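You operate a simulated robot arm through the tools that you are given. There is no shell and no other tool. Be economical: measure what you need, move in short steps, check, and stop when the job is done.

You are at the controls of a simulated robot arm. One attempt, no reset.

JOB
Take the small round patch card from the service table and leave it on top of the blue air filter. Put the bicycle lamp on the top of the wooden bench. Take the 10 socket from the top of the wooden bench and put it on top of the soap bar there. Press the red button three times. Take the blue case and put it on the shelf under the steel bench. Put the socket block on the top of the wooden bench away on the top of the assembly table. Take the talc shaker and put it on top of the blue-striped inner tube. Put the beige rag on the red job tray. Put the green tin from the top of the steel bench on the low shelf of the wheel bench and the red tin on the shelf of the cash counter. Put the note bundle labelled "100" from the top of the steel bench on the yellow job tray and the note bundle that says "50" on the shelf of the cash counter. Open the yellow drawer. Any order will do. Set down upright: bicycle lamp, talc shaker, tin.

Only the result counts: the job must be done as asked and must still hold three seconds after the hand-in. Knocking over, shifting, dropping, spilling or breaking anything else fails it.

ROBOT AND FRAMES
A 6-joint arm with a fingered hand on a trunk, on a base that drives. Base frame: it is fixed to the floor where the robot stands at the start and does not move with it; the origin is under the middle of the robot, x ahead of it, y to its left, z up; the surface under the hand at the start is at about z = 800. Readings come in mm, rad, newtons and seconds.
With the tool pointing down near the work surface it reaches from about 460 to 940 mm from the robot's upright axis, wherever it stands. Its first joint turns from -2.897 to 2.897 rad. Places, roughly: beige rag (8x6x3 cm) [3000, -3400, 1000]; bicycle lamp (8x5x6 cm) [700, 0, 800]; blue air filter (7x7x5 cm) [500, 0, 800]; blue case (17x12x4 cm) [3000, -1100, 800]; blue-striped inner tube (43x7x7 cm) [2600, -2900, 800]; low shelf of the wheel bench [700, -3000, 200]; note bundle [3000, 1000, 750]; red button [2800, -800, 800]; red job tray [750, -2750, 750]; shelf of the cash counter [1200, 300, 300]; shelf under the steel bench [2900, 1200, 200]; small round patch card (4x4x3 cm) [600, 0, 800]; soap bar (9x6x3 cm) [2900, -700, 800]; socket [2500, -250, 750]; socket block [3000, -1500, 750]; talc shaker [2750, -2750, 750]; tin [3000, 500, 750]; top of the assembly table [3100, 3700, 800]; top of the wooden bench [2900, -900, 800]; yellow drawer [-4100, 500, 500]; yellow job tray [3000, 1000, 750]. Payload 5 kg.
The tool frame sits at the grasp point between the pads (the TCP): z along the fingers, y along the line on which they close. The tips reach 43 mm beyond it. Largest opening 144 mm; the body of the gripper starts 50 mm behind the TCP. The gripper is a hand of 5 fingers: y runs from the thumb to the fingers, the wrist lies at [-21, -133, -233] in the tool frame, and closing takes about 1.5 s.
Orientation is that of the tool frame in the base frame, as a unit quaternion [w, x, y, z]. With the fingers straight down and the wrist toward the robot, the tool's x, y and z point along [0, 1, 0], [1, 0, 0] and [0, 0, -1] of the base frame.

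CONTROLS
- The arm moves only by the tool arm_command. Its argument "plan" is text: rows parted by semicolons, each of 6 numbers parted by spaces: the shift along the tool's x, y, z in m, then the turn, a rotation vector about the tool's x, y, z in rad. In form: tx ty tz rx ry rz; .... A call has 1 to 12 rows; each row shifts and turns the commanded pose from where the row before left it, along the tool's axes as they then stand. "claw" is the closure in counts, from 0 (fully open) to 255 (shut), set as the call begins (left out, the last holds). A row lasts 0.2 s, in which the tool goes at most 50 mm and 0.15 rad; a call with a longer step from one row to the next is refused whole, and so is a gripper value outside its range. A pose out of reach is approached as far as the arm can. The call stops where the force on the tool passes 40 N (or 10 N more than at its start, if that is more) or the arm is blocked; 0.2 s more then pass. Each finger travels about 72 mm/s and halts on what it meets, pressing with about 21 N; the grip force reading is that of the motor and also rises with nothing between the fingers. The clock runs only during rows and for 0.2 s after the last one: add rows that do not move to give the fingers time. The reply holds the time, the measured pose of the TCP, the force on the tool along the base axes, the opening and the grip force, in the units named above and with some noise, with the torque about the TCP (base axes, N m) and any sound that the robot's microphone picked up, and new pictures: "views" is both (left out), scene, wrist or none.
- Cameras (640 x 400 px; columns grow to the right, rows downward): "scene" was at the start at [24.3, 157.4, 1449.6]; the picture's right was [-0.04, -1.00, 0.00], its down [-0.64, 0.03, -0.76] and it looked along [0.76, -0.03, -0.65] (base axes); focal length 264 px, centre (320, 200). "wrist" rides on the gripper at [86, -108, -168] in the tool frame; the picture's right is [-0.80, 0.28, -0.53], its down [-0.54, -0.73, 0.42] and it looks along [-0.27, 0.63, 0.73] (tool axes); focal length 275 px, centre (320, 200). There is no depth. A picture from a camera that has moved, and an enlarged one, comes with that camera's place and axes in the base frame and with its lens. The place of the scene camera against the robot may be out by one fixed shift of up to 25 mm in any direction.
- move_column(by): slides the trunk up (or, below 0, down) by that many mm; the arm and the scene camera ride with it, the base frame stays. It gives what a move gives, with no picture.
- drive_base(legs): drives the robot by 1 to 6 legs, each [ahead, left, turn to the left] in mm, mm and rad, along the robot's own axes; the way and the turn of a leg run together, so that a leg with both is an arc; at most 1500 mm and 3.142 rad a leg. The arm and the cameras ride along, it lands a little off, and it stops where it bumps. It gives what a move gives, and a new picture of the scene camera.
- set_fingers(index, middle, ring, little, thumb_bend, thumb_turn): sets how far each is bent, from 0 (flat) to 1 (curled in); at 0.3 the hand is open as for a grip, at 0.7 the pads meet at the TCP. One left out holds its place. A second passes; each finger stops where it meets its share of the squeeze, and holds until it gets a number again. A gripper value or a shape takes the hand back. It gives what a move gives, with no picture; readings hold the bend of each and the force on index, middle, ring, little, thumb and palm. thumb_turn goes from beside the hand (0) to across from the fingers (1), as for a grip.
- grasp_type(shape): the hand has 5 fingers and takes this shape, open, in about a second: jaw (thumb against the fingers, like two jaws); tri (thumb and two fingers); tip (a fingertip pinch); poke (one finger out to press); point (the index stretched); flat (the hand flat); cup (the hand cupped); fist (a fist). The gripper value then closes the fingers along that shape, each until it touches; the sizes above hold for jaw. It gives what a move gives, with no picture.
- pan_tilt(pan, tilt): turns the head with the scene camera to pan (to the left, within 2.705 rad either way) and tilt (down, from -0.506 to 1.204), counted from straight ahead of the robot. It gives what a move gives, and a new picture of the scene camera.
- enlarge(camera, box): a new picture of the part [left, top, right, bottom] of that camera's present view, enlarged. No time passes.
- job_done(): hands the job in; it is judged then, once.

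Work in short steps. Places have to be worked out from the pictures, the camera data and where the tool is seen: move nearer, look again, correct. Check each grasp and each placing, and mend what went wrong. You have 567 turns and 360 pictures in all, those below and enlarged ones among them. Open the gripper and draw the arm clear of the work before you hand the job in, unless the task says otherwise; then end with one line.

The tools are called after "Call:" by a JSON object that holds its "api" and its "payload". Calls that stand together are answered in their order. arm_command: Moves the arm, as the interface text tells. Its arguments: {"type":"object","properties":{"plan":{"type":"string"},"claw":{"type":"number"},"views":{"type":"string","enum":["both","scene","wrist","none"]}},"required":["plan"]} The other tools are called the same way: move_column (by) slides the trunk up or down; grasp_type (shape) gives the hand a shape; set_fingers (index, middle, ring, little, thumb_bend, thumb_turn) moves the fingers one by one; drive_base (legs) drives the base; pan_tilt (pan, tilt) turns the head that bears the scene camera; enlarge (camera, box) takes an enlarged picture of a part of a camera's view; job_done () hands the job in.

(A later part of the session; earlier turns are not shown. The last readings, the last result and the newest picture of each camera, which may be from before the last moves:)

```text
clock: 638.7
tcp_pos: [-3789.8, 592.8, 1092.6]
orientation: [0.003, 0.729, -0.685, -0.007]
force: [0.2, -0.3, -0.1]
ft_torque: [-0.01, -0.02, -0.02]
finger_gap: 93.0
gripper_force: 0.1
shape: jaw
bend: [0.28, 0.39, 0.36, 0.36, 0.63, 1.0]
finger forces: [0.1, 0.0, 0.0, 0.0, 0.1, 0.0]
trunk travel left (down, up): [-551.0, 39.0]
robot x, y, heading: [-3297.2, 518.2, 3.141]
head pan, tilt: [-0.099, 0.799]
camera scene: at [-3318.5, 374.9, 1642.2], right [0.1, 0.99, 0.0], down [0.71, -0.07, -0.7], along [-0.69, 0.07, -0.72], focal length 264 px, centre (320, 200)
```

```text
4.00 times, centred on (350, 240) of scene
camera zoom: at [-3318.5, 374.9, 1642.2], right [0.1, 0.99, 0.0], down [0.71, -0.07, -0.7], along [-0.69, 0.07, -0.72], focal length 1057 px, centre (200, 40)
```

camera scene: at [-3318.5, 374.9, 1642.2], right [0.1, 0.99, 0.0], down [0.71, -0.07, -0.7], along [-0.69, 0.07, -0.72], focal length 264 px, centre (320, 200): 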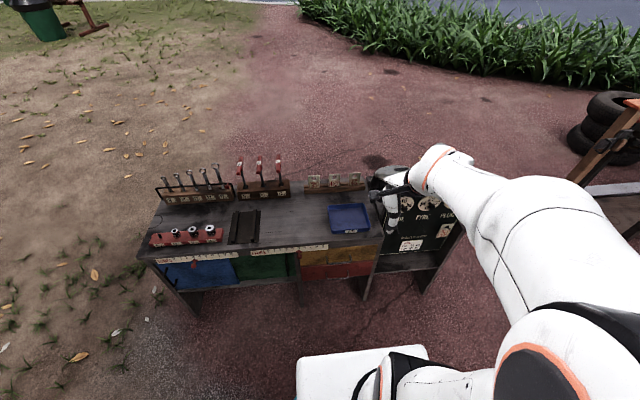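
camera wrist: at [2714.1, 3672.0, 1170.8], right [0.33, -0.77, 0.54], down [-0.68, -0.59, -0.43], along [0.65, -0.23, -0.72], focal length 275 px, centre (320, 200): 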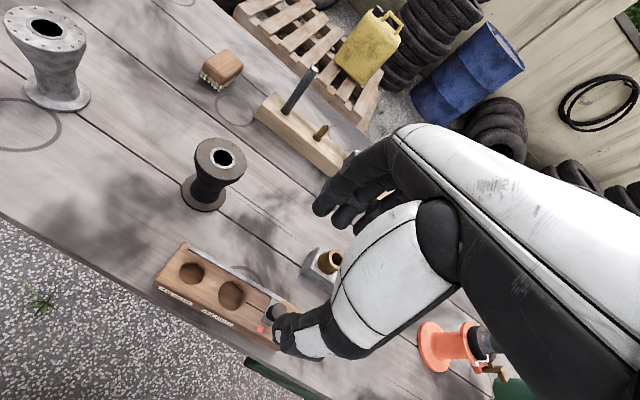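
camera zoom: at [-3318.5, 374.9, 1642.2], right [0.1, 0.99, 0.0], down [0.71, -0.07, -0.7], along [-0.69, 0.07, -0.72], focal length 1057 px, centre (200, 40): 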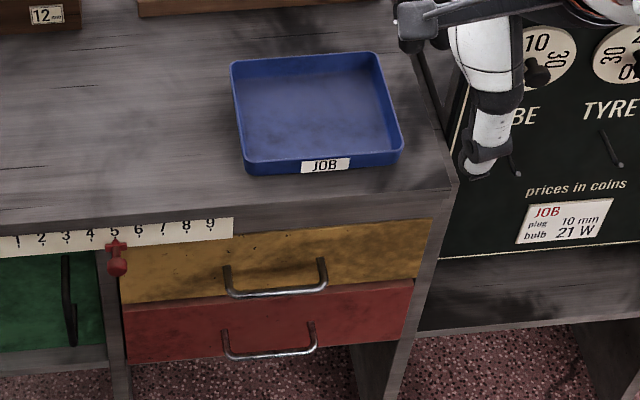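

The yellow drawer has a U-bar handle. I lower the trunk 400 mm (the hand stays about 150 mm in front of the bench) and view again to triangulate.

Call:
{"api": "move_column", "payload": {"by": -400}}

Call:
{"api": "pan_tilt", "payload": {"pan": -0.1, "tilt": 0.6}}

Call:
{"api": "enlarge", "payload": {"camera": "scene", "box": [260, 200, 440, 330]}}

```text
clock: 642.5
tcp_pos: [-3790.7, 594.3, 691.8]
orientation: [0.003, 0.728, -0.686, -0.007]
force: [-0.4, 0.0, -0.2]
ft_torque: [0.0, -0.01, -0.02]
finger_gap: 93.2
gripper_force: 0.0
shape: jaw
bend: [0.28, 0.39, 0.36, 0.36, 0.63, 1.0]
finger forces: [0.1, 0.0, 0.0, 0.1, 0.1, 0.0]
trunk travel left (down, up): [-151.0, 439.0]
robot x, y, heading: [-3297.1, 519.3, 3.14]
head pan, tilt: [-0.099, 0.799]
```

```text
clock: 643.3
tcp_pos: [-3789.7, 593.8, 692.9]
orientation: [0.002, 0.728, -0.685, -0.006]
force: [0.4, 0.5, -0.5]
ft_torque: [0.02, 0.01, 0.01]
finger_gap: 93.0
gripper_force: 0.1
shape: jaw
bend: [0.28, 0.39, 0.36, 0.36, 0.63, 1.0]
finger forces: [0.0, 0.0, 0.1, 0.0, 0.0, 0.0]
trunk travel left (down, up): [-151.0, 439.0]
robot x, y, heading: [-3296.3, 518.6, 3.142]
head pan, tilt: [-0.099, 0.6]
camera scene: at [-3326.1, 375.6, 1258.9], right [0.1, 0.99, 0.0], down [0.56, -0.06, -0.82], along [-0.82, 0.08, -0.57], focal length 264 px, centre (320, 200)
```

scene: 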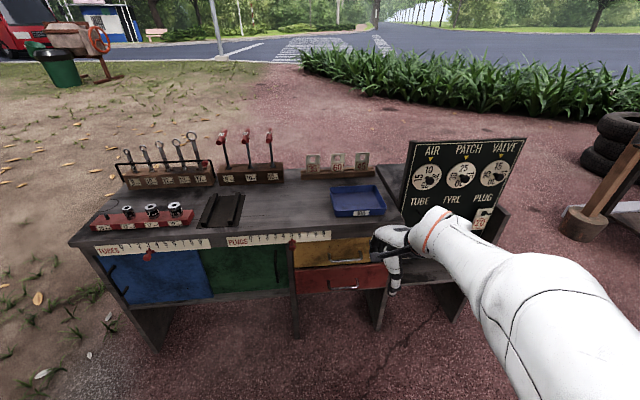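

```text
3.08 times, centred on (350, 265) of scene
camera zoom: at [-3326.1, 375.6, 1258.9], right [0.1, 0.99, 0.0], down [0.56, -0.06, -0.82], along [-0.82, 0.08, -0.57], focal length 813 px, centre (228, 0)
```

zoom: 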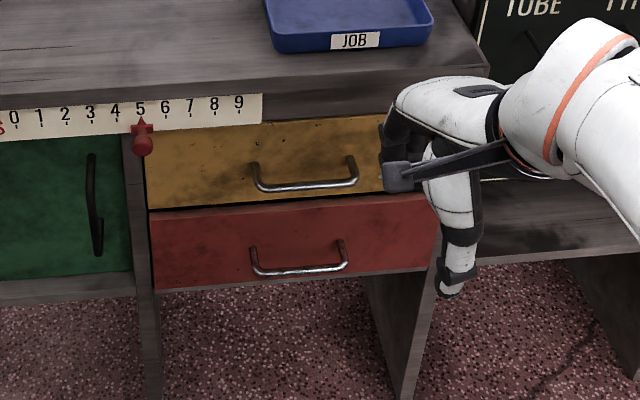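

The handle bar is at about (−3923,520,596), protruding about 29 mm. Before choosing how to pull, I check the free space behind the robot.

Call:
{"api": "pan_tilt", "payload": {"pan": -2.4, "tilt": 0.7}}

Call:
{"api": "pan_tilt", "payload": {"pan": 2.6, "tilt": 0.7}}

```text
clock: 645.4
tcp_pos: [-3790.0, 593.5, 692.5]
orientation: [0.002, 0.728, -0.685, -0.008]
force: [0.1, 0.1, -0.3]
ft_torque: [0.01, -0.03, 0.0]
finger_gap: 93.2
gripper_force: 0.1
shape: jaw
bend: [0.28, 0.39, 0.36, 0.36, 0.63, 1.0]
finger forces: [0.1, 0.1, 0.0, 0.0, 0.1, 0.1]
trunk travel left (down, up): [-151.0, 439.0]
robot x, y, heading: [-3301.1, 516.0, 3.138]
head pan, tilt: [-2.4, 0.7]
camera scene: at [-3175.5, 424.0, 1250.4], right [0.68, -0.74, 0.0], down [-0.48, -0.43, -0.77], along [0.56, 0.52, -0.64], focal length 264 px, centre (320, 200)
```

scene: 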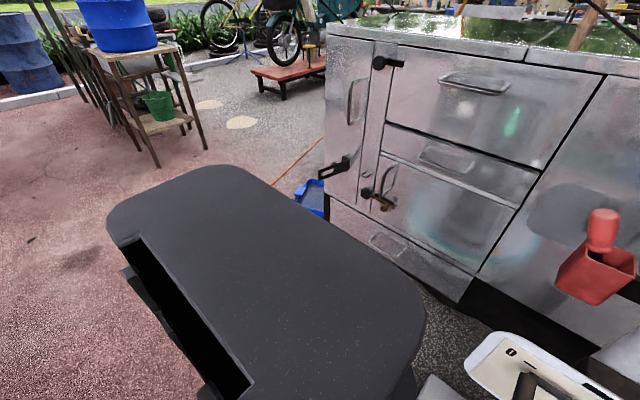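

```text
clock: 649.3
tcp_pos: [-3790.9, 591.7, 691.7]
orientation: [0.003, 0.728, -0.685, -0.008]
force: [0.3, 0.3, -0.1]
ft_torque: [0.02, 0.0, 0.02]
finger_gap: 93.0
gripper_force: 0.2
shape: jaw
bend: [0.28, 0.39, 0.36, 0.36, 0.63, 1.0]
finger forces: [0.1, 0.0, 0.0, 0.0, 0.0, 0.0]
trunk travel left (down, up): [-151.0, 439.0]
robot x, y, heading: [-3295.6, 518.8, 3.136]
head pan, tilt: [2.601, 0.7]
camera scene: at [-3165.4, 322.8, 1250.4], right [-0.52, -0.86, 0.0], down [-0.55, 0.33, -0.76], along [0.66, -0.39, -0.64], focal length 264 px, centre (320, 200)
```

scene: 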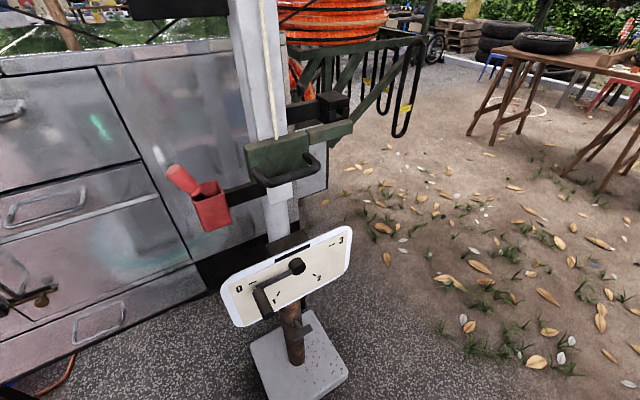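

There is enough room: the cabinet front is at x≈−2200 and only the umbrella base is at (−2766,189). I back up 165 mm and shift 85 mm right, so the arm can pitch the hand toward the handle.

Call:
{"api": "drive_base", "payload": {"legs": [[-165, -85, 0]]}}

Call:
{"api": "grasp_type", "payload": {"shape": "tip"}}

Call:
{"api": "arm_command", "payload": {"plan": "0.03 0.04 0 0 0 0;0.035 0.035 0 0 0 0;0.035 0.035 0 0 0 0;0.03 0.035 0 0 0 0;0.02 0.03 0 0 0 0;0 0 0 0 0 0", "claw": 190}}

```text
clock: 650.9
tcp_pos: [-3624.7, 677.7, 693.1]
orientation: [0.002, 0.729, -0.685, -0.007]
force: [0.0, 0.4, 0.0]
ft_torque: [0.0, 0.02, 0.01]
finger_gap: 92.7
gripper_force: 0.1
shape: jaw
bend: [0.28, 0.39, 0.36, 0.36, 0.63, 1.0]
finger forces: [0.0, 0.1, 0.1, 0.0, 0.0, 0.0]
trunk travel left (down, up): [-151.0, 439.0]
robot x, y, heading: [-3131.3, 607.9, -3.142]
head pan, tilt: [2.601, 0.7]
camera scene: at [-3001.8, 407.6, 1250.4], right [-0.52, -0.86, 0.0], down [-0.55, 0.33, -0.76], along [0.66, -0.39, -0.64], focal length 264 px, centre (320, 200)
```

scene: 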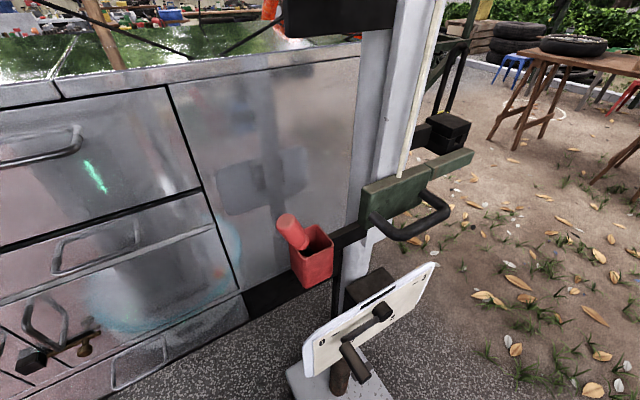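

```text
clock: 651.8
tcp_pos: [-3625.4, 677.7, 692.1]
orientation: [0.002, 0.729, -0.685, -0.007]
force: [0.0, -0.4, -0.8]
ft_torque: [-0.03, 0.0, -0.02]
finger_gap: 144.3
gripper_force: 0.1
shape: tip
bend: [0.3, 0.98, 0.99, 0.99, 0.3, 0.98]
finger forces: [0.0, 0.0, 0.1, 0.0, 0.0, 0.0]
trunk travel left (down, up): [-151.0, 439.0]
robot x, y, heading: [-3134.8, 604.8, -3.141]
head pan, tilt: [2.601, 0.7]
```

```text
clock: 653.2
tcp_pos: [-3789.9, 515.7, 693.8]
orientation: [0.003, 0.728, -0.685, -0.007]
force: [0.1, 0.3, 0.4]
ft_torque: [0.0, -0.02, 0.01]
finger_gap: 37.5
gripper_force: 0.0
shape: tip
bend: [0.73, 0.98, 0.99, 0.99, 0.74, 1.0]
finger forces: [0.0, 0.1, 0.1, 0.0, 0.0, 0.0]
trunk travel left (down, up): [-151.0, 439.0]
robot x, y, heading: [-3134.1, 607.7, -3.14]
head pan, tilt: [2.601, 0.7]
camera scene: at [-3001.7, 407.6, 1250.4], right [-0.51, -0.86, 0.0], down [-0.55, 0.33, -0.77], along [0.66, -0.39, -0.64], focal length 264 px, centre (320, 200)
camera wrist: at [-3674.0, 435.0, 860.9], right [-0.32, 0.77, 0.54], down [0.69, 0.59, -0.43], along [-0.65, 0.23, -0.72], focal length 275 px, centre (320, 200)
```

scene: 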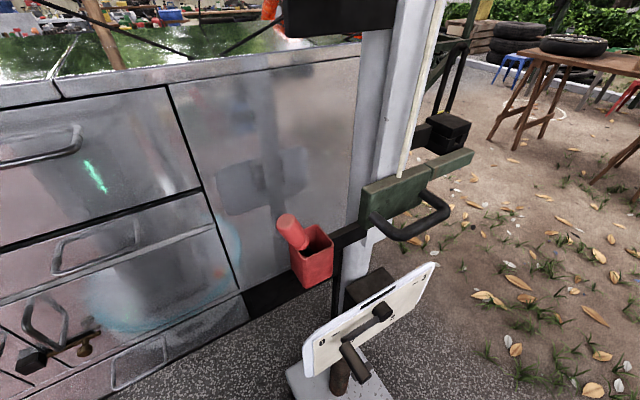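
wrist: 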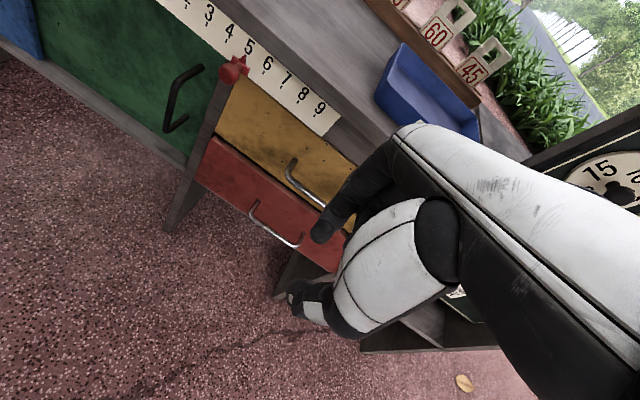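

I now pitch the hand forward by 50° in place.

Call:
{"api": "arm_command", "payload": {"plan": "0 0 0 -0.145 0 0;0 0 0 -0.145 0 0;0 0 0 -0.145 0 0;0 0 0 -0.145 0 0;0 0 0 -0.145 0 0;0 0 0 -0.145 0 0;0 0 0 0 0 0", "views": "wrist"}}

Call:
{"api": "pan_tilt", "payload": {"pan": -0.05, "tilt": 0.6}}

```text
clock: 654.8
tcp_pos: [-3790.8, 537.5, 689.7]
orientation: [0.163, 0.685, -0.681, -0.204]
force: [-0.1, 0.1, -0.1]
ft_torque: [0.0, -0.02, 0.01]
finger_gap: 37.6
gripper_force: 0.0
shape: tip
bend: [0.73, 0.98, 0.99, 0.99, 0.74, 1.0]
finger forces: [0.0, 0.0, 0.1, 0.1, 0.0, 0.0]
out of reach, approached as far as the arm can: row 2, 3, 4, 5
trunk travel left (down, up): [-151.0, 439.0]
robot x, y, heading: [-3135.2, 602.7, -3.142]
head pan, tilt: [2.601, 0.7]
camera wrist: at [-3614.2, 444.3, 777.3], right [0.03, 0.76, 0.65], down [0.42, 0.58, -0.7], along [-0.91, 0.29, -0.3], focal length 275 px, centre (320, 200)
```

wrist: 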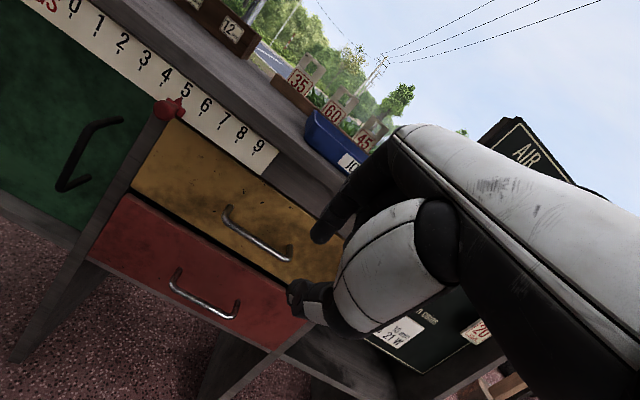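

```text
clock: 657.1
tcp_pos: [-3791.6, 537.1, 689.5]
orientation: [0.163, 0.684, -0.682, -0.203]
force: [0.0, 0.5, 1.0]
ft_torque: [0.01, 0.03, -0.05]
finger_gap: 37.4
gripper_force: 0.0
shape: tip
bend: [0.73, 0.98, 0.99, 0.99, 0.74, 1.0]
finger forces: [0.1, 0.0, 0.1, 0.0, 0.0, 0.0]
trunk travel left (down, up): [-151.0, 439.0]
robot x, y, heading: [-3133.9, 604.0, -3.138]
head pan, tilt: [-0.051, 0.6]
camera scene: at [-3162.8, 455.8, 1259.0], right [0.05, 1.0, 0.0], down [0.56, -0.03, -0.83], along [-0.82, 0.04, -0.56], focal length 264 px, centre (320, 200)
```

scene: 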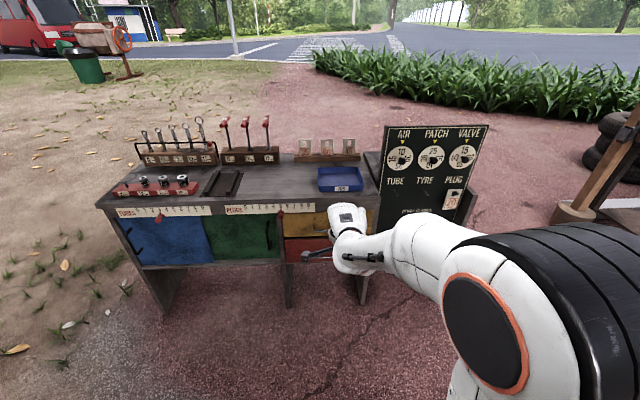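

The pitch got to about 30° before reach ran out. Extending along the fingers may allow more, so I move 55 mm along the tool axis, still short of the handle.

Call:
{"api": "arm_command", "payload": {"plan": "0 0 0.02 0 0 0;0 0 0.02 0 0 0;0 0 0.015 0 0 0;0 0 0 0 0 0", "views": "wrist"}}

```text
clock: 658.1
tcp_pos: [-3819.6, 518.0, 654.3]
orientation: [0.162, 0.685, -0.681, -0.203]
force: [-0.9, 0.4, -0.1]
ft_torque: [0.0, -0.01, 0.01]
finger_gap: 37.3
gripper_force: 0.1
shape: tip
bend: [0.73, 0.98, 0.99, 0.99, 0.74, 1.0]
finger forces: [0.1, 0.1, 0.1, 0.0, 0.0, 0.0]
out of reach, approached as far as the arm can: row 1, 2, 3
trunk travel left (down, up): [-151.0, 439.0]
robot x, y, heading: [-3131.7, 601.0, -3.142]
head pan, tilt: [-0.051, 0.6]
camera wrist: at [-3642.1, 424.8, 743.0], right [0.03, 0.76, 0.65], down [0.42, 0.58, -0.69], along [-0.91, 0.29, -0.31], focal length 275 px, centre (320, 200)
```

wrist: 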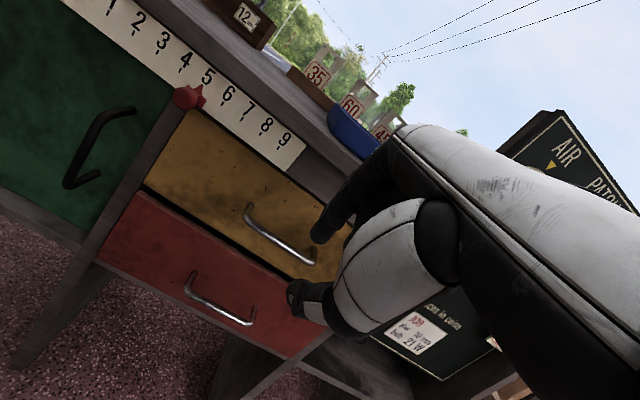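

The wrist pitch is limited to about 30°, which still hooks well. I zoom to measure the bar precisely.

Call:
{"api": "enlarge", "payload": {"camera": "wrist", "box": [220, 180, 360, 320]}}

```text
2.86 times, centred on (290, 250) of wrist
camera zoom: at [-3642.1, 424.8, 743.0], right [0.03, 0.76, 0.65], down [0.42, 0.58, -0.69], along [-0.91, 0.29, -0.31], focal length 786 px, centre (406, 57)
```

zoom: 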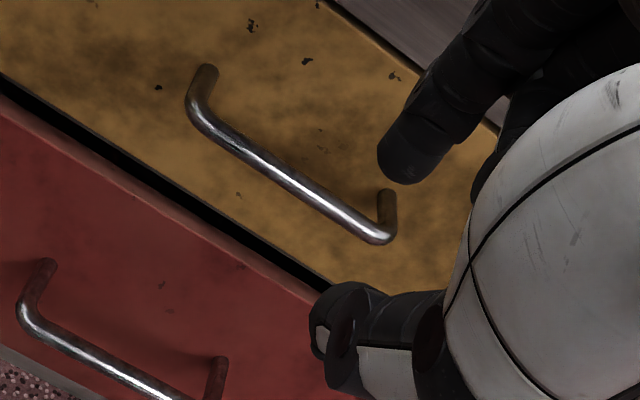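

The bar is around (−3910,509,582). I set the commanded pitch to 30°, narrow the opening to ~22 mm, and check the pose.

Call:
{"api": "arm_command", "payload": {"plan": "0 0 0 0.12 0 0;0 0 0 0.12 0 0;0 0 0 0.12 0 0;0 0 0 0 0 0;0 0 0 0 0 0", "claw": 216, "views": "none"}}

```text
clock: 659.3
tcp_pos: [-3820.2, 521.9, 655.1]
orientation: [-0.057, -0.7, 0.704, 0.106]
force: [0.3, 0.1, -0.3]
ft_torque: [-0.01, 0.05, 0.0]
finger_gap: 22.4
gripper_force: 0.0
shape: tip
bend: [0.72, 0.98, 0.99, 0.99, 0.74, 1.0]
finger forces: [0.0, 0.1, 0.0, 0.0, 0.1, 0.0]
out of reach, approached as far as the arm can: row 3
trunk travel left (down, up): [-151.0, 439.0]
robot x, y, heading: [-3132.0, 605.5, -3.139]
head pan, tilt: [-0.051, 0.6]
```

The hand is now pitched about 13°, which is also fine for hooking behind the bar from above. I take a new view to refine the bar's position.

Call:
{"api": "arm_command", "payload": {"plan": "0 0 0 0 0 0", "views": "wrist"}}

Call:
{"api": "enlarge", "payload": {"camera": "wrist", "box": [220, 150, 360, 290]}}

```text
clock: 659.7
tcp_pos: [-3818.8, 522.7, 654.4]
orientation: [-0.057, -0.7, 0.704, 0.105]
force: [-0.1, 0.2, -0.2]
ft_torque: [0.02, -0.01, -0.02]
finger_gap: 22.3
gripper_force: 0.1
shape: tip
bend: [0.72, 0.98, 0.99, 0.99, 0.74, 1.0]
finger forces: [0.0, 0.1, 0.0, 0.0, 0.0, 0.1]
trunk travel left (down, up): [-151.0, 439.0]
robot x, y, heading: [-3133.0, 605.0, -3.143]
head pan, tilt: [-0.051, 0.6]
camera wrist: at [-3676.9, 425.2, 789.5], right [-0.14, 0.76, 0.64], down [0.62, 0.57, -0.54], along [-0.77, 0.32, -0.55], focal length 275 px, centre (320, 200)
```

wrist: 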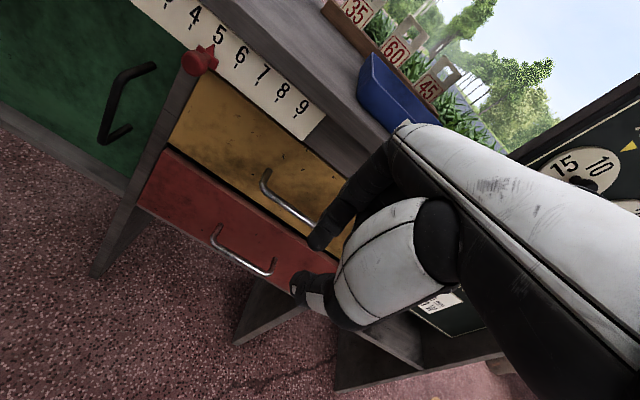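

```text
2.86 times, centred on (290, 220) of wrist
camera zoom: at [-3676.9, 425.2, 789.5], right [-0.14, 0.76, 0.64], down [0.62, 0.57, -0.54], along [-0.77, 0.32, -0.55], focal length 786 px, centre (406, 143)
```

zoom: 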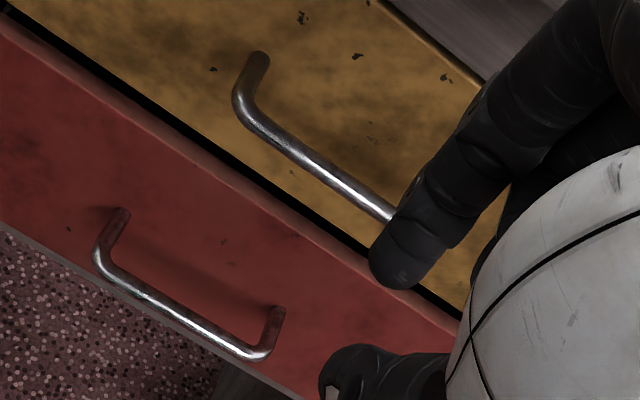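

To use a more tolerant horizontal pinch from the front, I back up 150 mm and lower the trunk 100 mm, then try to pitch the hand level.

Call:
{"api": "drive_base", "payload": {"legs": [[-150, 0, 0]]}}

Call:
{"api": "move_column", "payload": {"by": -120}}

Call:
{"api": "arm_command", "payload": {"plan": "0 0.04 -0.02 -0.1 0 0;0 0.04 -0.02 -0.1 0 0;0 0.03 -0.03 -0.1 0 0;0 0.03 -0.03 -0.1 0 0;0 0 0 -0.1 0 0;0 0 0 -0.1 0 0;0 0 0 -0.1 0 0;0 0 0 0 0 0"}}

```text
clock: 660.7
tcp_pos: [-3782.2, 532.4, 655.0]
orientation: [-0.057, -0.698, 0.706, 0.105]
force: [0.1, 0.4, 0.3]
ft_torque: [0.01, 0.02, -0.01]
finger_gap: 22.2
gripper_force: 0.0
shape: tip
bend: [0.72, 0.98, 0.99, 0.99, 0.74, 1.0]
finger forces: [0.0, 0.0, 0.0, 0.0, 0.1, 0.0]
trunk travel left (down, up): [-151.0, 439.0]
robot x, y, heading: [-3095.3, 608.7, 3.13]
head pan, tilt: [-0.051, 0.6]
stopped in leg 1: the robot was blocked; the commanded pose is now the measured one
camera scene: at [-3126.9, 462.0, 1259.0], right [0.06, 1.0, 0.0], down [0.56, -0.03, -0.83], along [-0.82, 0.05, -0.56], focal length 264 px, centre (320, 200)
```

scene: 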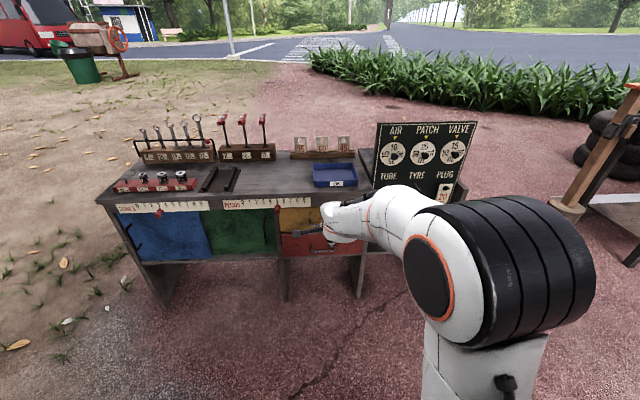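

```text
clock: 662.2
tcp_pos: [-3782.5, 532.9, 534.7]
orientation: [-0.058, -0.698, 0.706, 0.106]
force: [-0.4, 1.3, 0.0]
ft_torque: [-0.01, -0.01, -0.01]
finger_gap: 22.1
gripper_force: 0.0
shape: tip
bend: [0.72, 0.98, 0.99, 0.99, 0.74, 1.0]
finger forces: [0.0, 0.0, 0.1, 0.0, 0.1, 0.0]
trunk travel left (down, up): [-31.0, 559.0]
robot x, y, heading: [-3095.0, 611.0, 3.131]
head pan, tilt: [-0.051, 0.6]
```

```text
clock: 664.0
tcp_pos: [-3873.4, 484.1, 703.5]
orientation: [-0.282, -0.63, 0.638, 0.34]
force: [-0.1, -0.3, 0.2]
ft_torque: [0.0, -0.02, -0.01]
finger_gap: 22.4
gripper_force: 0.0
shape: tip
bend: [0.72, 0.98, 0.99, 0.99, 0.74, 1.0]
finger forces: [0.0, 0.0, 0.0, 0.0, 0.0, 0.0]
out of reach, approached as far as the arm can: row 6, 7
trunk travel left (down, up): [-31.0, 559.0]
robot x, y, heading: [-3095.9, 610.3, 3.132]
head pan, tilt: [-0.051, 0.6]
camera scene: at [-3126.9, 462.0, 1139.0], right [0.06, 1.0, 0.0], down [0.56, -0.03, -0.83], along [-0.82, 0.05, -0.56], focal length 264 px, centre (320, 200)
camera wrist: at [-3679.3, 387.7, 717.0], right [0.29, 0.74, 0.6], down [0.14, 0.59, -0.79], along [-0.95, 0.31, 0.07], focal length 275 px, centre (320, 200)
```

scene: 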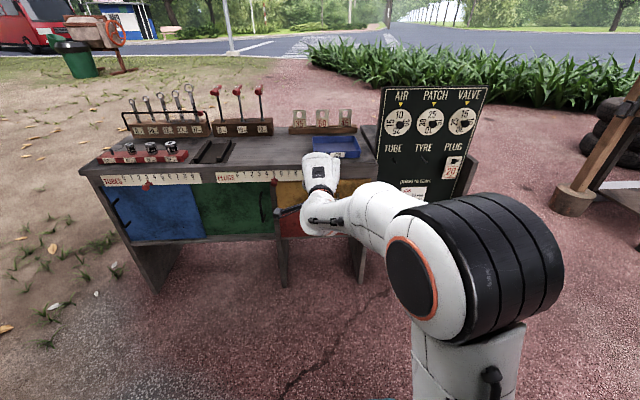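
wrist: 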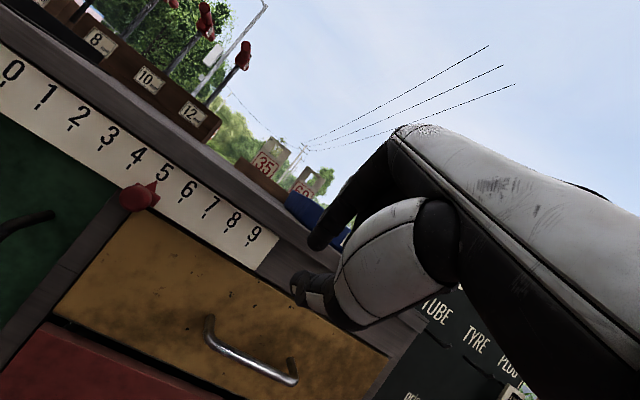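

The hand reached a pitch of about 52°, but the base reported being blocked behind after 38 mm. First I ease the base 15 mm forward off whatever it touched, then lower the hand to the handle's height.

Call:
{"api": "arm_command", "payload": {"plan": "0 -0.0245 -0.0315 0 0 0;-0.006 -0.0237 0.018 0 0 0;-0.006 -0.0237 0.018 0 0 0;-0.006 -0.0237 0.018 0 0 0;0 0 0 0 0 0", "claw": 195, "views": "wrist"}}

Call:
{"api": "pan_tilt", "payload": {"pan": 2.5, "tilt": 0.9}}

```text
clock: 665.2
tcp_pos: [-3828.0, 446.6, 660.0]
orientation: [-0.285, -0.631, 0.636, 0.341]
force: [0.5, 0.4, -0.3]
ft_torque: [0.01, 0.0, 0.01]
finger_gap: 33.5
gripper_force: 0.1
shape: tip
bend: [0.73, 0.98, 0.99, 0.99, 0.74, 1.0]
finger forces: [0.0, 0.0, 0.1, 0.0, 0.1, 0.0]
out of reach, approached as far as the arm can: row 1, 2, 3, 4
trunk travel left (down, up): [-31.0, 559.0]
robot x, y, heading: [-3095.4, 613.0, 3.135]
head pan, tilt: [-0.051, 0.6]
camera wrist: at [-3632.2, 352.0, 671.8], right [0.28, 0.75, 0.6], down [0.13, 0.59, -0.79], along [-0.95, 0.3, 0.07], focal length 275 px, centre (320, 200)
```

wrist: 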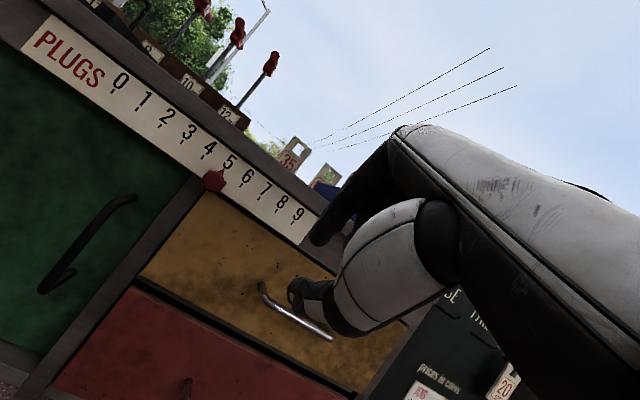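

```text
clock: 667.5
tcp_pos: [-3827.5, 447.8, 658.7]
orientation: [-0.285, -0.631, 0.636, 0.341]
force: [-0.4, 0.8, -0.3]
ft_torque: [-0.03, -0.01, 0.03]
finger_gap: 33.4
gripper_force: 0.1
shape: tip
bend: [0.73, 0.98, 0.99, 0.99, 0.74, 1.0]
finger forces: [0.0, 0.0, 0.0, 0.0, 0.1, 0.1]
trunk travel left (down, up): [-31.0, 559.0]
robot x, y, heading: [-3094.4, 608.0, 3.13]
head pan, tilt: [2.499, 0.901]
camera scene: at [-2978.7, 410.6, 1114.2], right [-0.61, -0.79, 0.0], down [-0.62, 0.48, -0.62], along [0.49, -0.38, -0.78], focal length 264 px, centre (320, 200)
```

scene: 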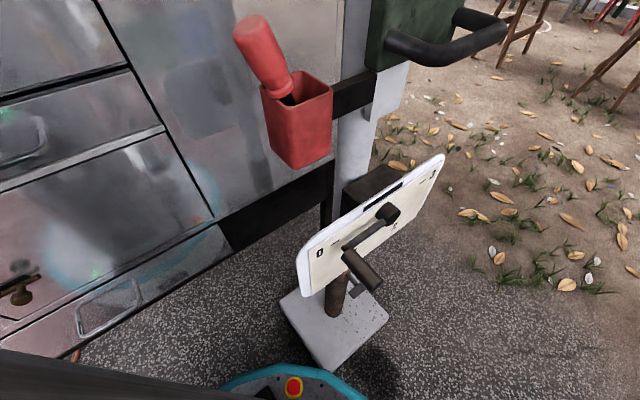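

The base just touches the umbrella's foot plate (it has not moved). I ease off forward and to the right.

Call:
{"api": "drive_base", "payload": {"legs": [[20, -20, 0], [0, -110, 0]]}}

Call:
{"api": "drive_base", "payload": {"legs": [[-60, 0, 0]]}}

```text
clock: 669.1
tcp_pos: [-3846.5, 573.8, 659.8]
orientation: [-0.285, -0.632, 0.635, 0.34]
force: [0.3, 0.5, 0.1]
ft_torque: [-0.02, 0.0, 0.03]
finger_gap: 33.5
gripper_force: 0.2
shape: tip
bend: [0.73, 0.98, 0.99, 0.99, 0.74, 1.0]
finger forces: [0.0, 0.0, 0.0, 0.0, 0.0, 0.0]
trunk travel left (down, up): [-31.0, 559.0]
robot x, y, heading: [-3116.0, 736.9, 3.133]
head pan, tilt: [2.499, 0.901]
camera scene: at [-2997.3, 540.4, 1114.2], right [-0.61, -0.8, 0.0], down [-0.62, 0.47, -0.62], along [0.49, -0.38, -0.78], focal length 264 px, centre (320, 200)
```

scene: 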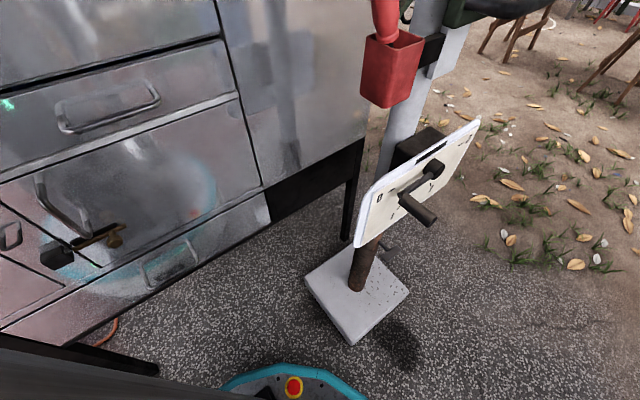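

```text
clock: 670.1
tcp_pos: [-3785.9, 573.7, 659.8]
orientation: [-0.286, -0.633, 0.634, 0.34]
force: [0.8, 1.3, 0.5]
ft_torque: [0.02, 0.0, -0.01]
finger_gap: 33.5
gripper_force: 0.1
shape: tip
bend: [0.73, 0.98, 0.99, 0.99, 0.74, 1.0]
finger forces: [0.0, 0.0, 0.1, 0.0, 0.0, 0.0]
trunk travel left (down, up): [-31.0, 559.0]
robot x, y, heading: [-3053.0, 734.7, 3.129]
head pan, tilt: [2.499, 0.901]
camera scene: at [-2936.6, 540.0, 1114.2], right [-0.61, -0.8, 0.0], down [-0.62, 0.47, -0.62], along [0.49, -0.38, -0.78], focal length 264 px, centre (320, 200)
```

scene: 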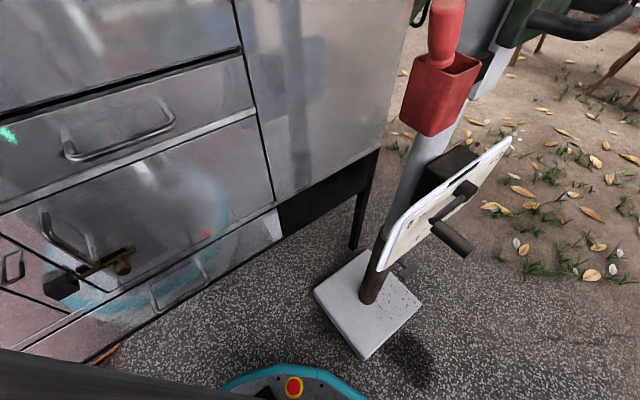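

Free to pull straight back now. I check that the commanded pose agrees with the measured one (null move) before approaching.

Call:
{"api": "arm_command", "payload": {"plan": "0 0 0 0 0 0;0 0 0 0 0 0", "views": "wrist"}}

```text
clock: 670.7
tcp_pos: [-3786.7, 572.5, 660.1]
orientation: [-0.285, -0.633, 0.635, 0.34]
force: [0.0, 0.6, -0.6]
ft_torque: [-0.02, 0.02, -0.02]
finger_gap: 33.4
gripper_force: 0.1
shape: tip
bend: [0.73, 0.98, 0.99, 0.99, 0.74, 1.0]
finger forces: [0.0, 0.0, 0.0, 0.1, 0.1, 0.0]
trunk travel left (down, up): [-31.0, 559.0]
robot x, y, heading: [-3055.8, 739.6, 3.133]
head pan, tilt: [2.499, 0.901]
camera wrist: at [-3590.1, 479.6, 671.9], right [0.28, 0.75, 0.6], down [0.13, 0.59, -0.79], along [-0.95, 0.3, 0.07], focal length 275 px, centre (320, 200)
```

wrist: 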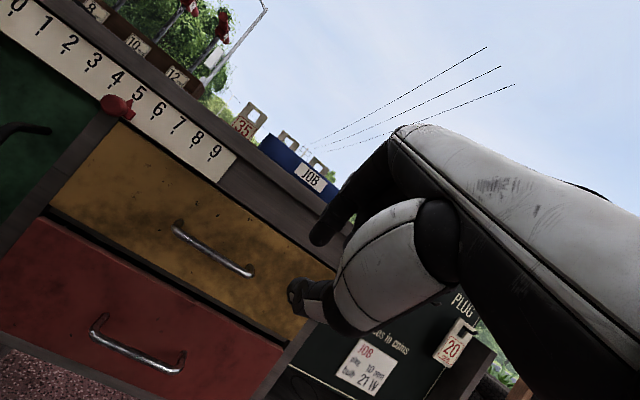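

All views agree: bar at about (−3920,515,574). I move to a pre-grasp 60 mm short of it along the finger axis.

Call:
{"api": "arm_command", "payload": {"plan": "0.023 0.005 0.031 0 0 0;0.023 0.005 0.031 0 0 0;0.023 0.005 0.031 0 0 0;0 0 0 0 0 0;0 0 0 0 0 0", "views": "wrist"}}

Call:
{"api": "enlarge", "payload": {"camera": "wrist", "box": [200, 180, 360, 330]}}

```text
clock: 671.9
tcp_pos: [-3870.6, 511.3, 608.3]
orientation: [-0.285, -0.633, 0.635, 0.339]
force: [-0.4, -0.1, -0.2]
ft_torque: [0.03, 0.02, -0.02]
finger_gap: 33.5
gripper_force: 0.0
shape: tip
bend: [0.73, 0.98, 0.99, 0.99, 0.74, 1.0]
finger forces: [0.0, 0.0, 0.0, 0.0, 0.0, 0.0]
trunk travel left (down, up): [-31.0, 559.0]
robot x, y, heading: [-3054.8, 736.9, 3.132]
head pan, tilt: [2.499, 0.901]
camera wrist: at [-3675.3, 417.3, 620.8], right [0.28, 0.75, 0.6], down [0.13, 0.59, -0.79], along [-0.95, 0.3, 0.07], focal length 275 px, centre (320, 200)
```

wrist: 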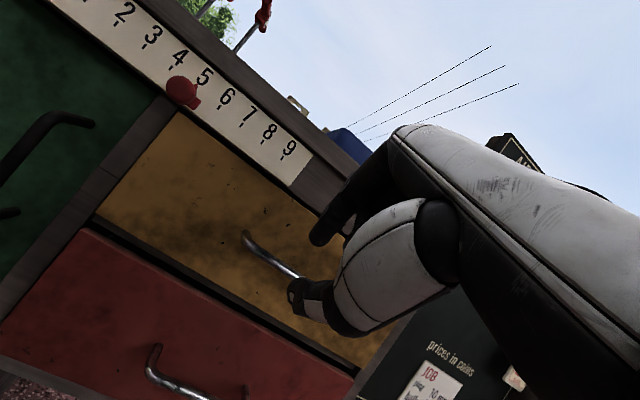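

```text
2.67 times, centred on (280, 255) of wrist
camera zoom: at [-3675.3, 417.3, 620.8], right [0.28, 0.75, 0.6], down [0.13, 0.59, -0.79], along [-0.95, 0.3, 0.07], focal length 734 px, centre (427, 53)
```

zoom: 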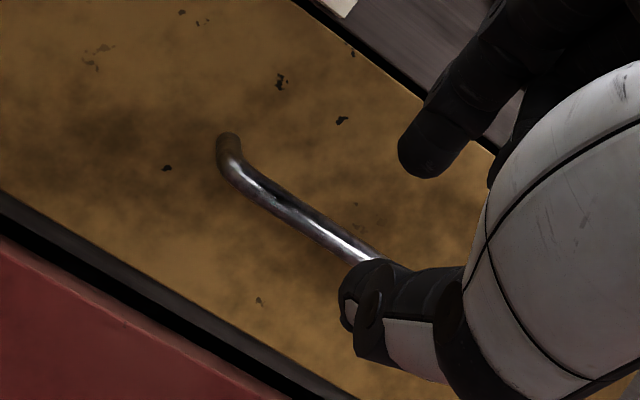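

The bar lies about 5 mm toward the thumb side. I correct and advance along the finger axis in small steps, watching forces.

Call:
{"api": "arm_command", "payload": {"plan": "0 -0.005 0.008 0 0 0;0 0 0.008 0 0 0;0 0 0.006 0 0 0;0 0 0 0 0 0", "views": "wrist"}}

Call:
{"api": "enlarge", "payload": {"camera": "wrist", "box": [220, 190, 360, 320]}}

```text
clock: 672.9
tcp_pos: [-3884.9, 513.3, 592.8]
orientation: [-0.285, -0.633, 0.635, 0.34]
force: [0.4, -0.7, -0.5]
ft_torque: [-0.02, 0.0, 0.0]
finger_gap: 33.4
gripper_force: 0.1
shape: tip
bend: [0.73, 0.98, 0.99, 0.99, 0.74, 1.0]
finger forces: [0.0, 0.0, 0.0, 0.0, 0.1, 0.1]
trunk travel left (down, up): [-31.0, 559.0]
robot x, y, heading: [-3057.4, 739.1, 3.131]
head pan, tilt: [2.499, 0.901]
camera wrist: at [-3689.8, 419.4, 604.7], right [0.28, 0.75, 0.6], down [0.13, 0.59, -0.79], along [-0.95, 0.3, 0.07], focal length 275 px, centre (320, 200)
```

wrist: 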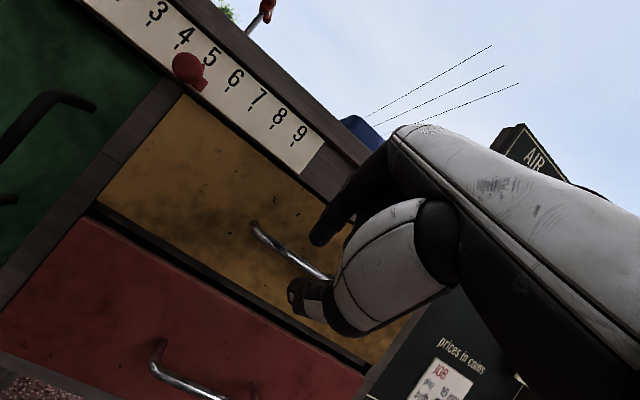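

```text
3.08 times, centred on (290, 255) of wrist
camera zoom: at [-3689.8, 419.4, 604.7], right [0.28, 0.75, 0.6], down [0.13, 0.59, -0.79], along [-0.95, 0.3, 0.07], focal length 847 px, centre (412, 31)
```

zoom: 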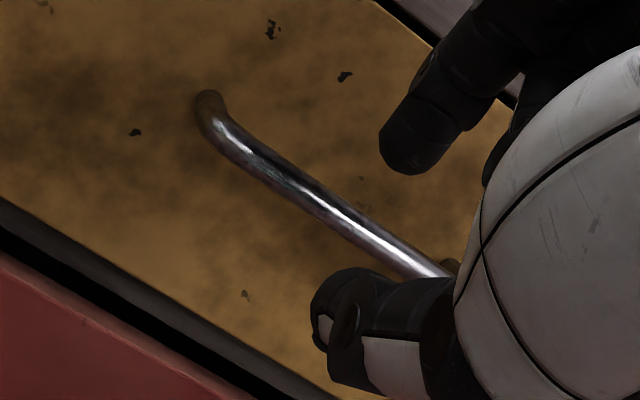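

The bar is now between index and thumb, right at the tips. I advance about 13 mm more.

Call:
{"api": "arm_command", "payload": {"plan": "0 0 0.005 0 0 0;0 0 0.005 0 0 0;0 0 0.003 0 0 0;0 0 0 0 0 0", "views": "wrist"}}

Call:
{"api": "enlarge", "payload": {"camera": "wrist", "box": [220, 190, 360, 320]}}

```text
clock: 673.9
tcp_pos: [-3896.1, 514.2, 584.9]
orientation: [-0.285, -0.633, 0.634, 0.339]
force: [0.5, -0.3, 0.0]
ft_torque: [0.03, -0.02, 0.01]
finger_gap: 33.3
gripper_force: 0.0
shape: tip
bend: [0.73, 0.98, 0.99, 0.99, 0.74, 1.0]
finger forces: [0.1, 0.0, 0.0, 0.1, 0.1, 0.0]
trunk travel left (down, up): [-31.0, 559.0]
robot x, y, heading: [-3057.3, 736.7, 3.132]
head pan, tilt: [2.499, 0.901]
camera wrist: at [-3700.2, 420.1, 597.9], right [0.28, 0.75, 0.6], down [0.13, 0.59, -0.79], along [-0.95, 0.3, 0.07], focal length 275 px, centre (320, 200)
```

wrist: 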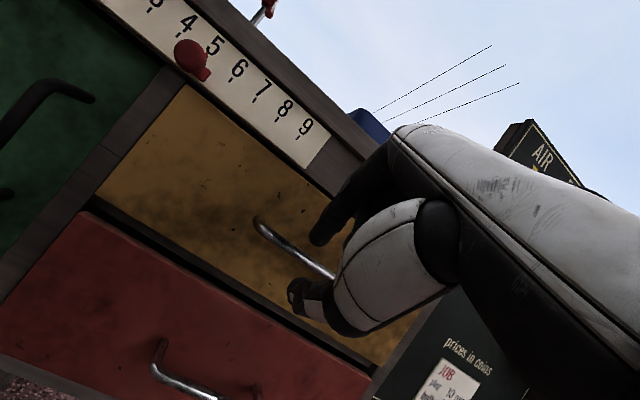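

```text
3.08 times, centred on (290, 255) of wrist
camera zoom: at [-3700.2, 420.1, 597.9], right [0.28, 0.75, 0.6], down [0.13, 0.59, -0.79], along [-0.95, 0.3, 0.07], focal length 847 px, centre (412, 31)
```

zoom: 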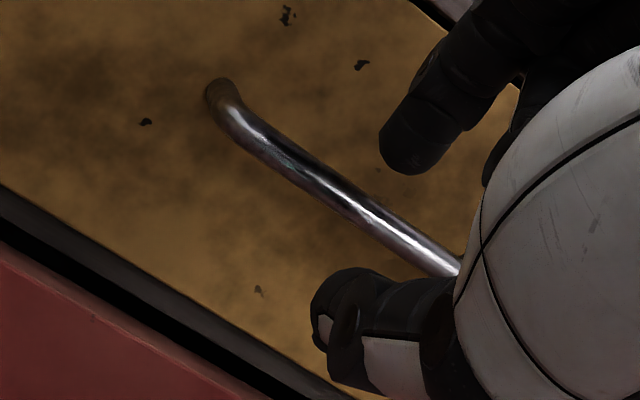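

The bar is about 34 mm beyond the TCP, between the pads. I close on it.

Call:
{"api": "arm_command", "payload": {"plan": "0 0 0 0 0 0;0 0 0 0 0 0;0 0 0 0 0 0;0 0 0 0 0 0;0 0 0 0 0 0", "claw": 255, "views": "wrist"}}

```text
clock: 675.1
tcp_pos: [-3896.1, 514.3, 585.4]
orientation: [-0.286, -0.633, 0.634, 0.34]
force: [-0.1, 0.1, -0.4]
ft_torque: [0.0, -0.01, -0.01]
finger_gap: 0.1
gripper_force: 21.9
shape: tip
bend: [0.7, 1.0, 1.0, 1.0, 0.59, 1.0]
finger forces: [0.0, 0.0, 0.0, 0.2, 0.0, 0.0]
trunk travel left (down, up): [-31.0, 559.0]
robot x, y, heading: [-3054.2, 737.6, 3.131]
head pan, tilt: [2.499, 0.901]
camera wrist: at [-3700.1, 420.0, 598.1], right [0.28, 0.75, 0.6], down [0.13, 0.59, -0.79], along [-0.95, 0.3, 0.07], focal length 275 px, centre (320, 200)
```

wrist: 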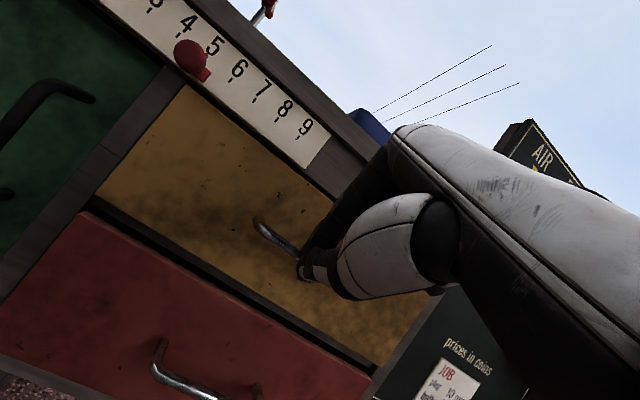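

It closed on nothing, so the bar is still just beyond the tips (by the image: about 10 mm deeper and 9 mm toward the index). I reopen and advance accordingly.

Call:
{"api": "arm_command", "payload": {"plan": "0 0 0 0 0 0;0 0 0 0 0 0;0 0.009 0 0 0 0;0 0 0.006 0 0 0;0 0 0.004 0 0 0;0 0 0.003 0 0 0;0 0 0 0 0 0", "claw": 190, "views": "wrist"}}

Call:
{"api": "enlarge", "payload": {"camera": "wrist", "box": [220, 190, 360, 320]}}

```text
clock: 676.7
tcp_pos: [-3911.8, 514.6, 584.4]
orientation: [-0.286, -0.633, 0.634, 0.34]
force: [0.4, 0.3, -0.8]
ft_torque: [0.03, -0.01, 0.03]
finger_gap: 36.2
gripper_force: 0.1
shape: tip
bend: [0.73, 0.98, 0.99, 0.99, 0.74, 1.0]
finger forces: [0.0, 0.0, 0.1, 0.1, 0.0, 0.1]
trunk travel left (down, up): [-31.0, 559.0]
robot x, y, heading: [-3056.0, 736.3, 3.136]
head pan, tilt: [2.499, 0.901]
camera wrist: at [-3715.9, 421.1, 596.6], right [0.28, 0.75, 0.6], down [0.13, 0.59, -0.79], along [-0.95, 0.3, 0.07], focal length 275 px, centre (320, 200)
```

wrist: 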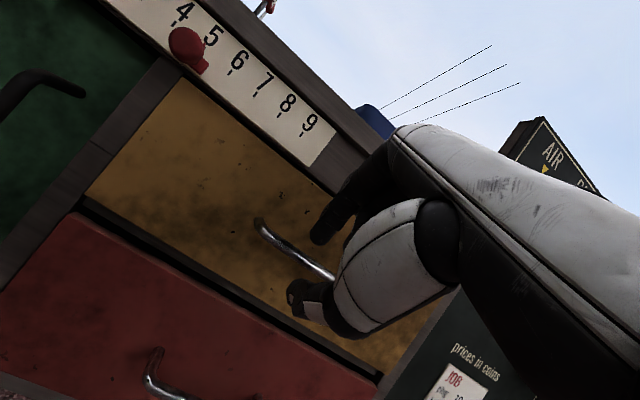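

```text
3.08 times, centred on (290, 255) of wrist
camera zoom: at [-3715.9, 421.1, 596.6], right [0.28, 0.75, 0.6], down [0.13, 0.59, -0.79], along [-0.95, 0.3, 0.07], focal length 847 px, centre (412, 31)
```

zoom: 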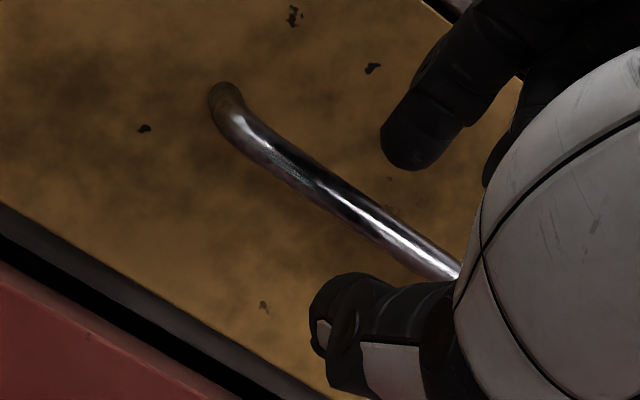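

Best triangulation puts the bar at (−3939,515,566), i.e. 33 mm beyond the TCP and nearly on axis. I advance 3 mm and close.

Call:
{"api": "arm_command", "payload": {"plan": "0 0.001 0.003 0 0 0;0 0 0 0 0 0;0 0 0 0 0 0;0 0 0 0 0 0;0 0 0 0 0 0;0 0 0 0 0 0", "claw": 255, "views": "wrist"}}

```text
clock: 678.1
tcp_pos: [-3915.4, 515.8, 583.7]
orientation: [-0.285, -0.633, 0.634, 0.34]
force: [-0.4, 0.3, -1.1]
ft_torque: [-0.02, -0.04, -0.04]
finger_gap: 5.6
gripper_force: 21.3
shape: tip
bend: [0.7, 1.0, 1.0, 1.0, 0.73, 1.0]
finger forces: [18.1, 0.1, 0.0, 0.0, 19.1, 0.0]
trunk travel left (down, up): [-31.0, 559.0]
robot x, y, heading: [-3057.5, 734.4, 3.124]
head pan, tilt: [2.499, 0.901]
camera wrist: at [-3719.0, 420.9, 595.3], right [0.28, 0.75, 0.6], down [0.13, 0.59, -0.79], along [-0.95, 0.3, 0.07], focal length 275 px, centre (320, 200)
```

wrist: 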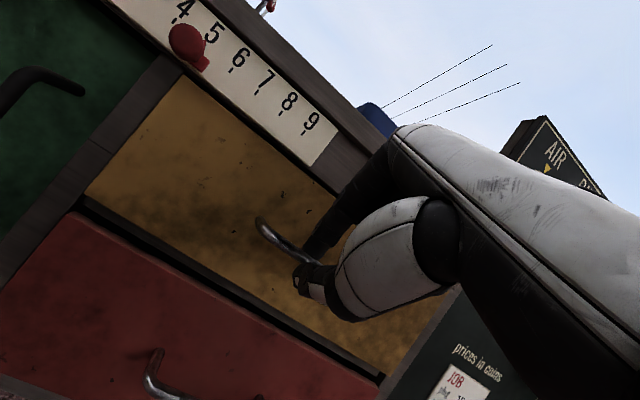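

The bar is gripped (18–19 N). I pull straight toward +x with the arm, 80 mm.

Call:
{"api": "arm_command", "payload": {"plan": "-0.0005 -0.0061 -0.0079 0 0 0;-0.001 -0.0122 -0.0158 0 0 0;-0.001 -0.0122 -0.0158 0 0 0;-0.001 -0.0122 -0.0158 0 0 0;-0.0005 -0.0061 -0.0079 0 0 0;0 0 0 0 0 0", "views": "wrist"}}

```text
clock: 679.5
tcp_pos: [-3835.4, 516.9, 583.5]
orientation: [-0.285, -0.633, 0.634, 0.34]
force: [0.7, -4.5, -2.7]
ft_torque: [-0.08, -0.07, 0.1]
finger_gap: 5.7
gripper_force: 20.8
shape: tip
bend: [0.7, 1.0, 1.0, 1.0, 0.73, 1.0]
finger forces: [18.1, 0.0, 0.0, 0.1, 21.2, 0.0]
trunk travel left (down, up): [-31.0, 559.0]
robot x, y, heading: [-3053.5, 741.1, 3.135]
head pan, tilt: [2.499, 0.901]
camera wrist: at [-3638.9, 421.9, 595.7], right [0.28, 0.75, 0.6], down [0.13, 0.59, -0.79], along [-0.95, 0.3, 0.07], focal length 275 px, centre (320, 200)
```

wrist: 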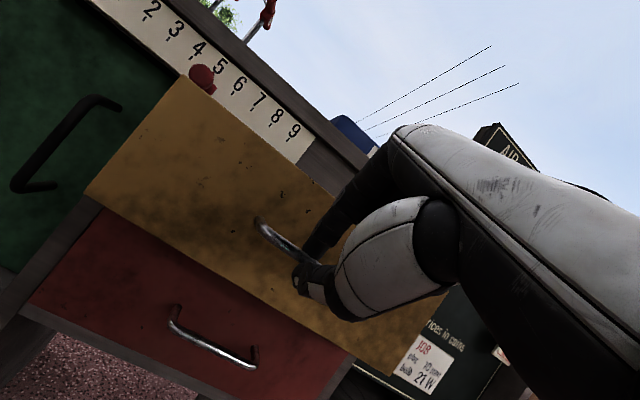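

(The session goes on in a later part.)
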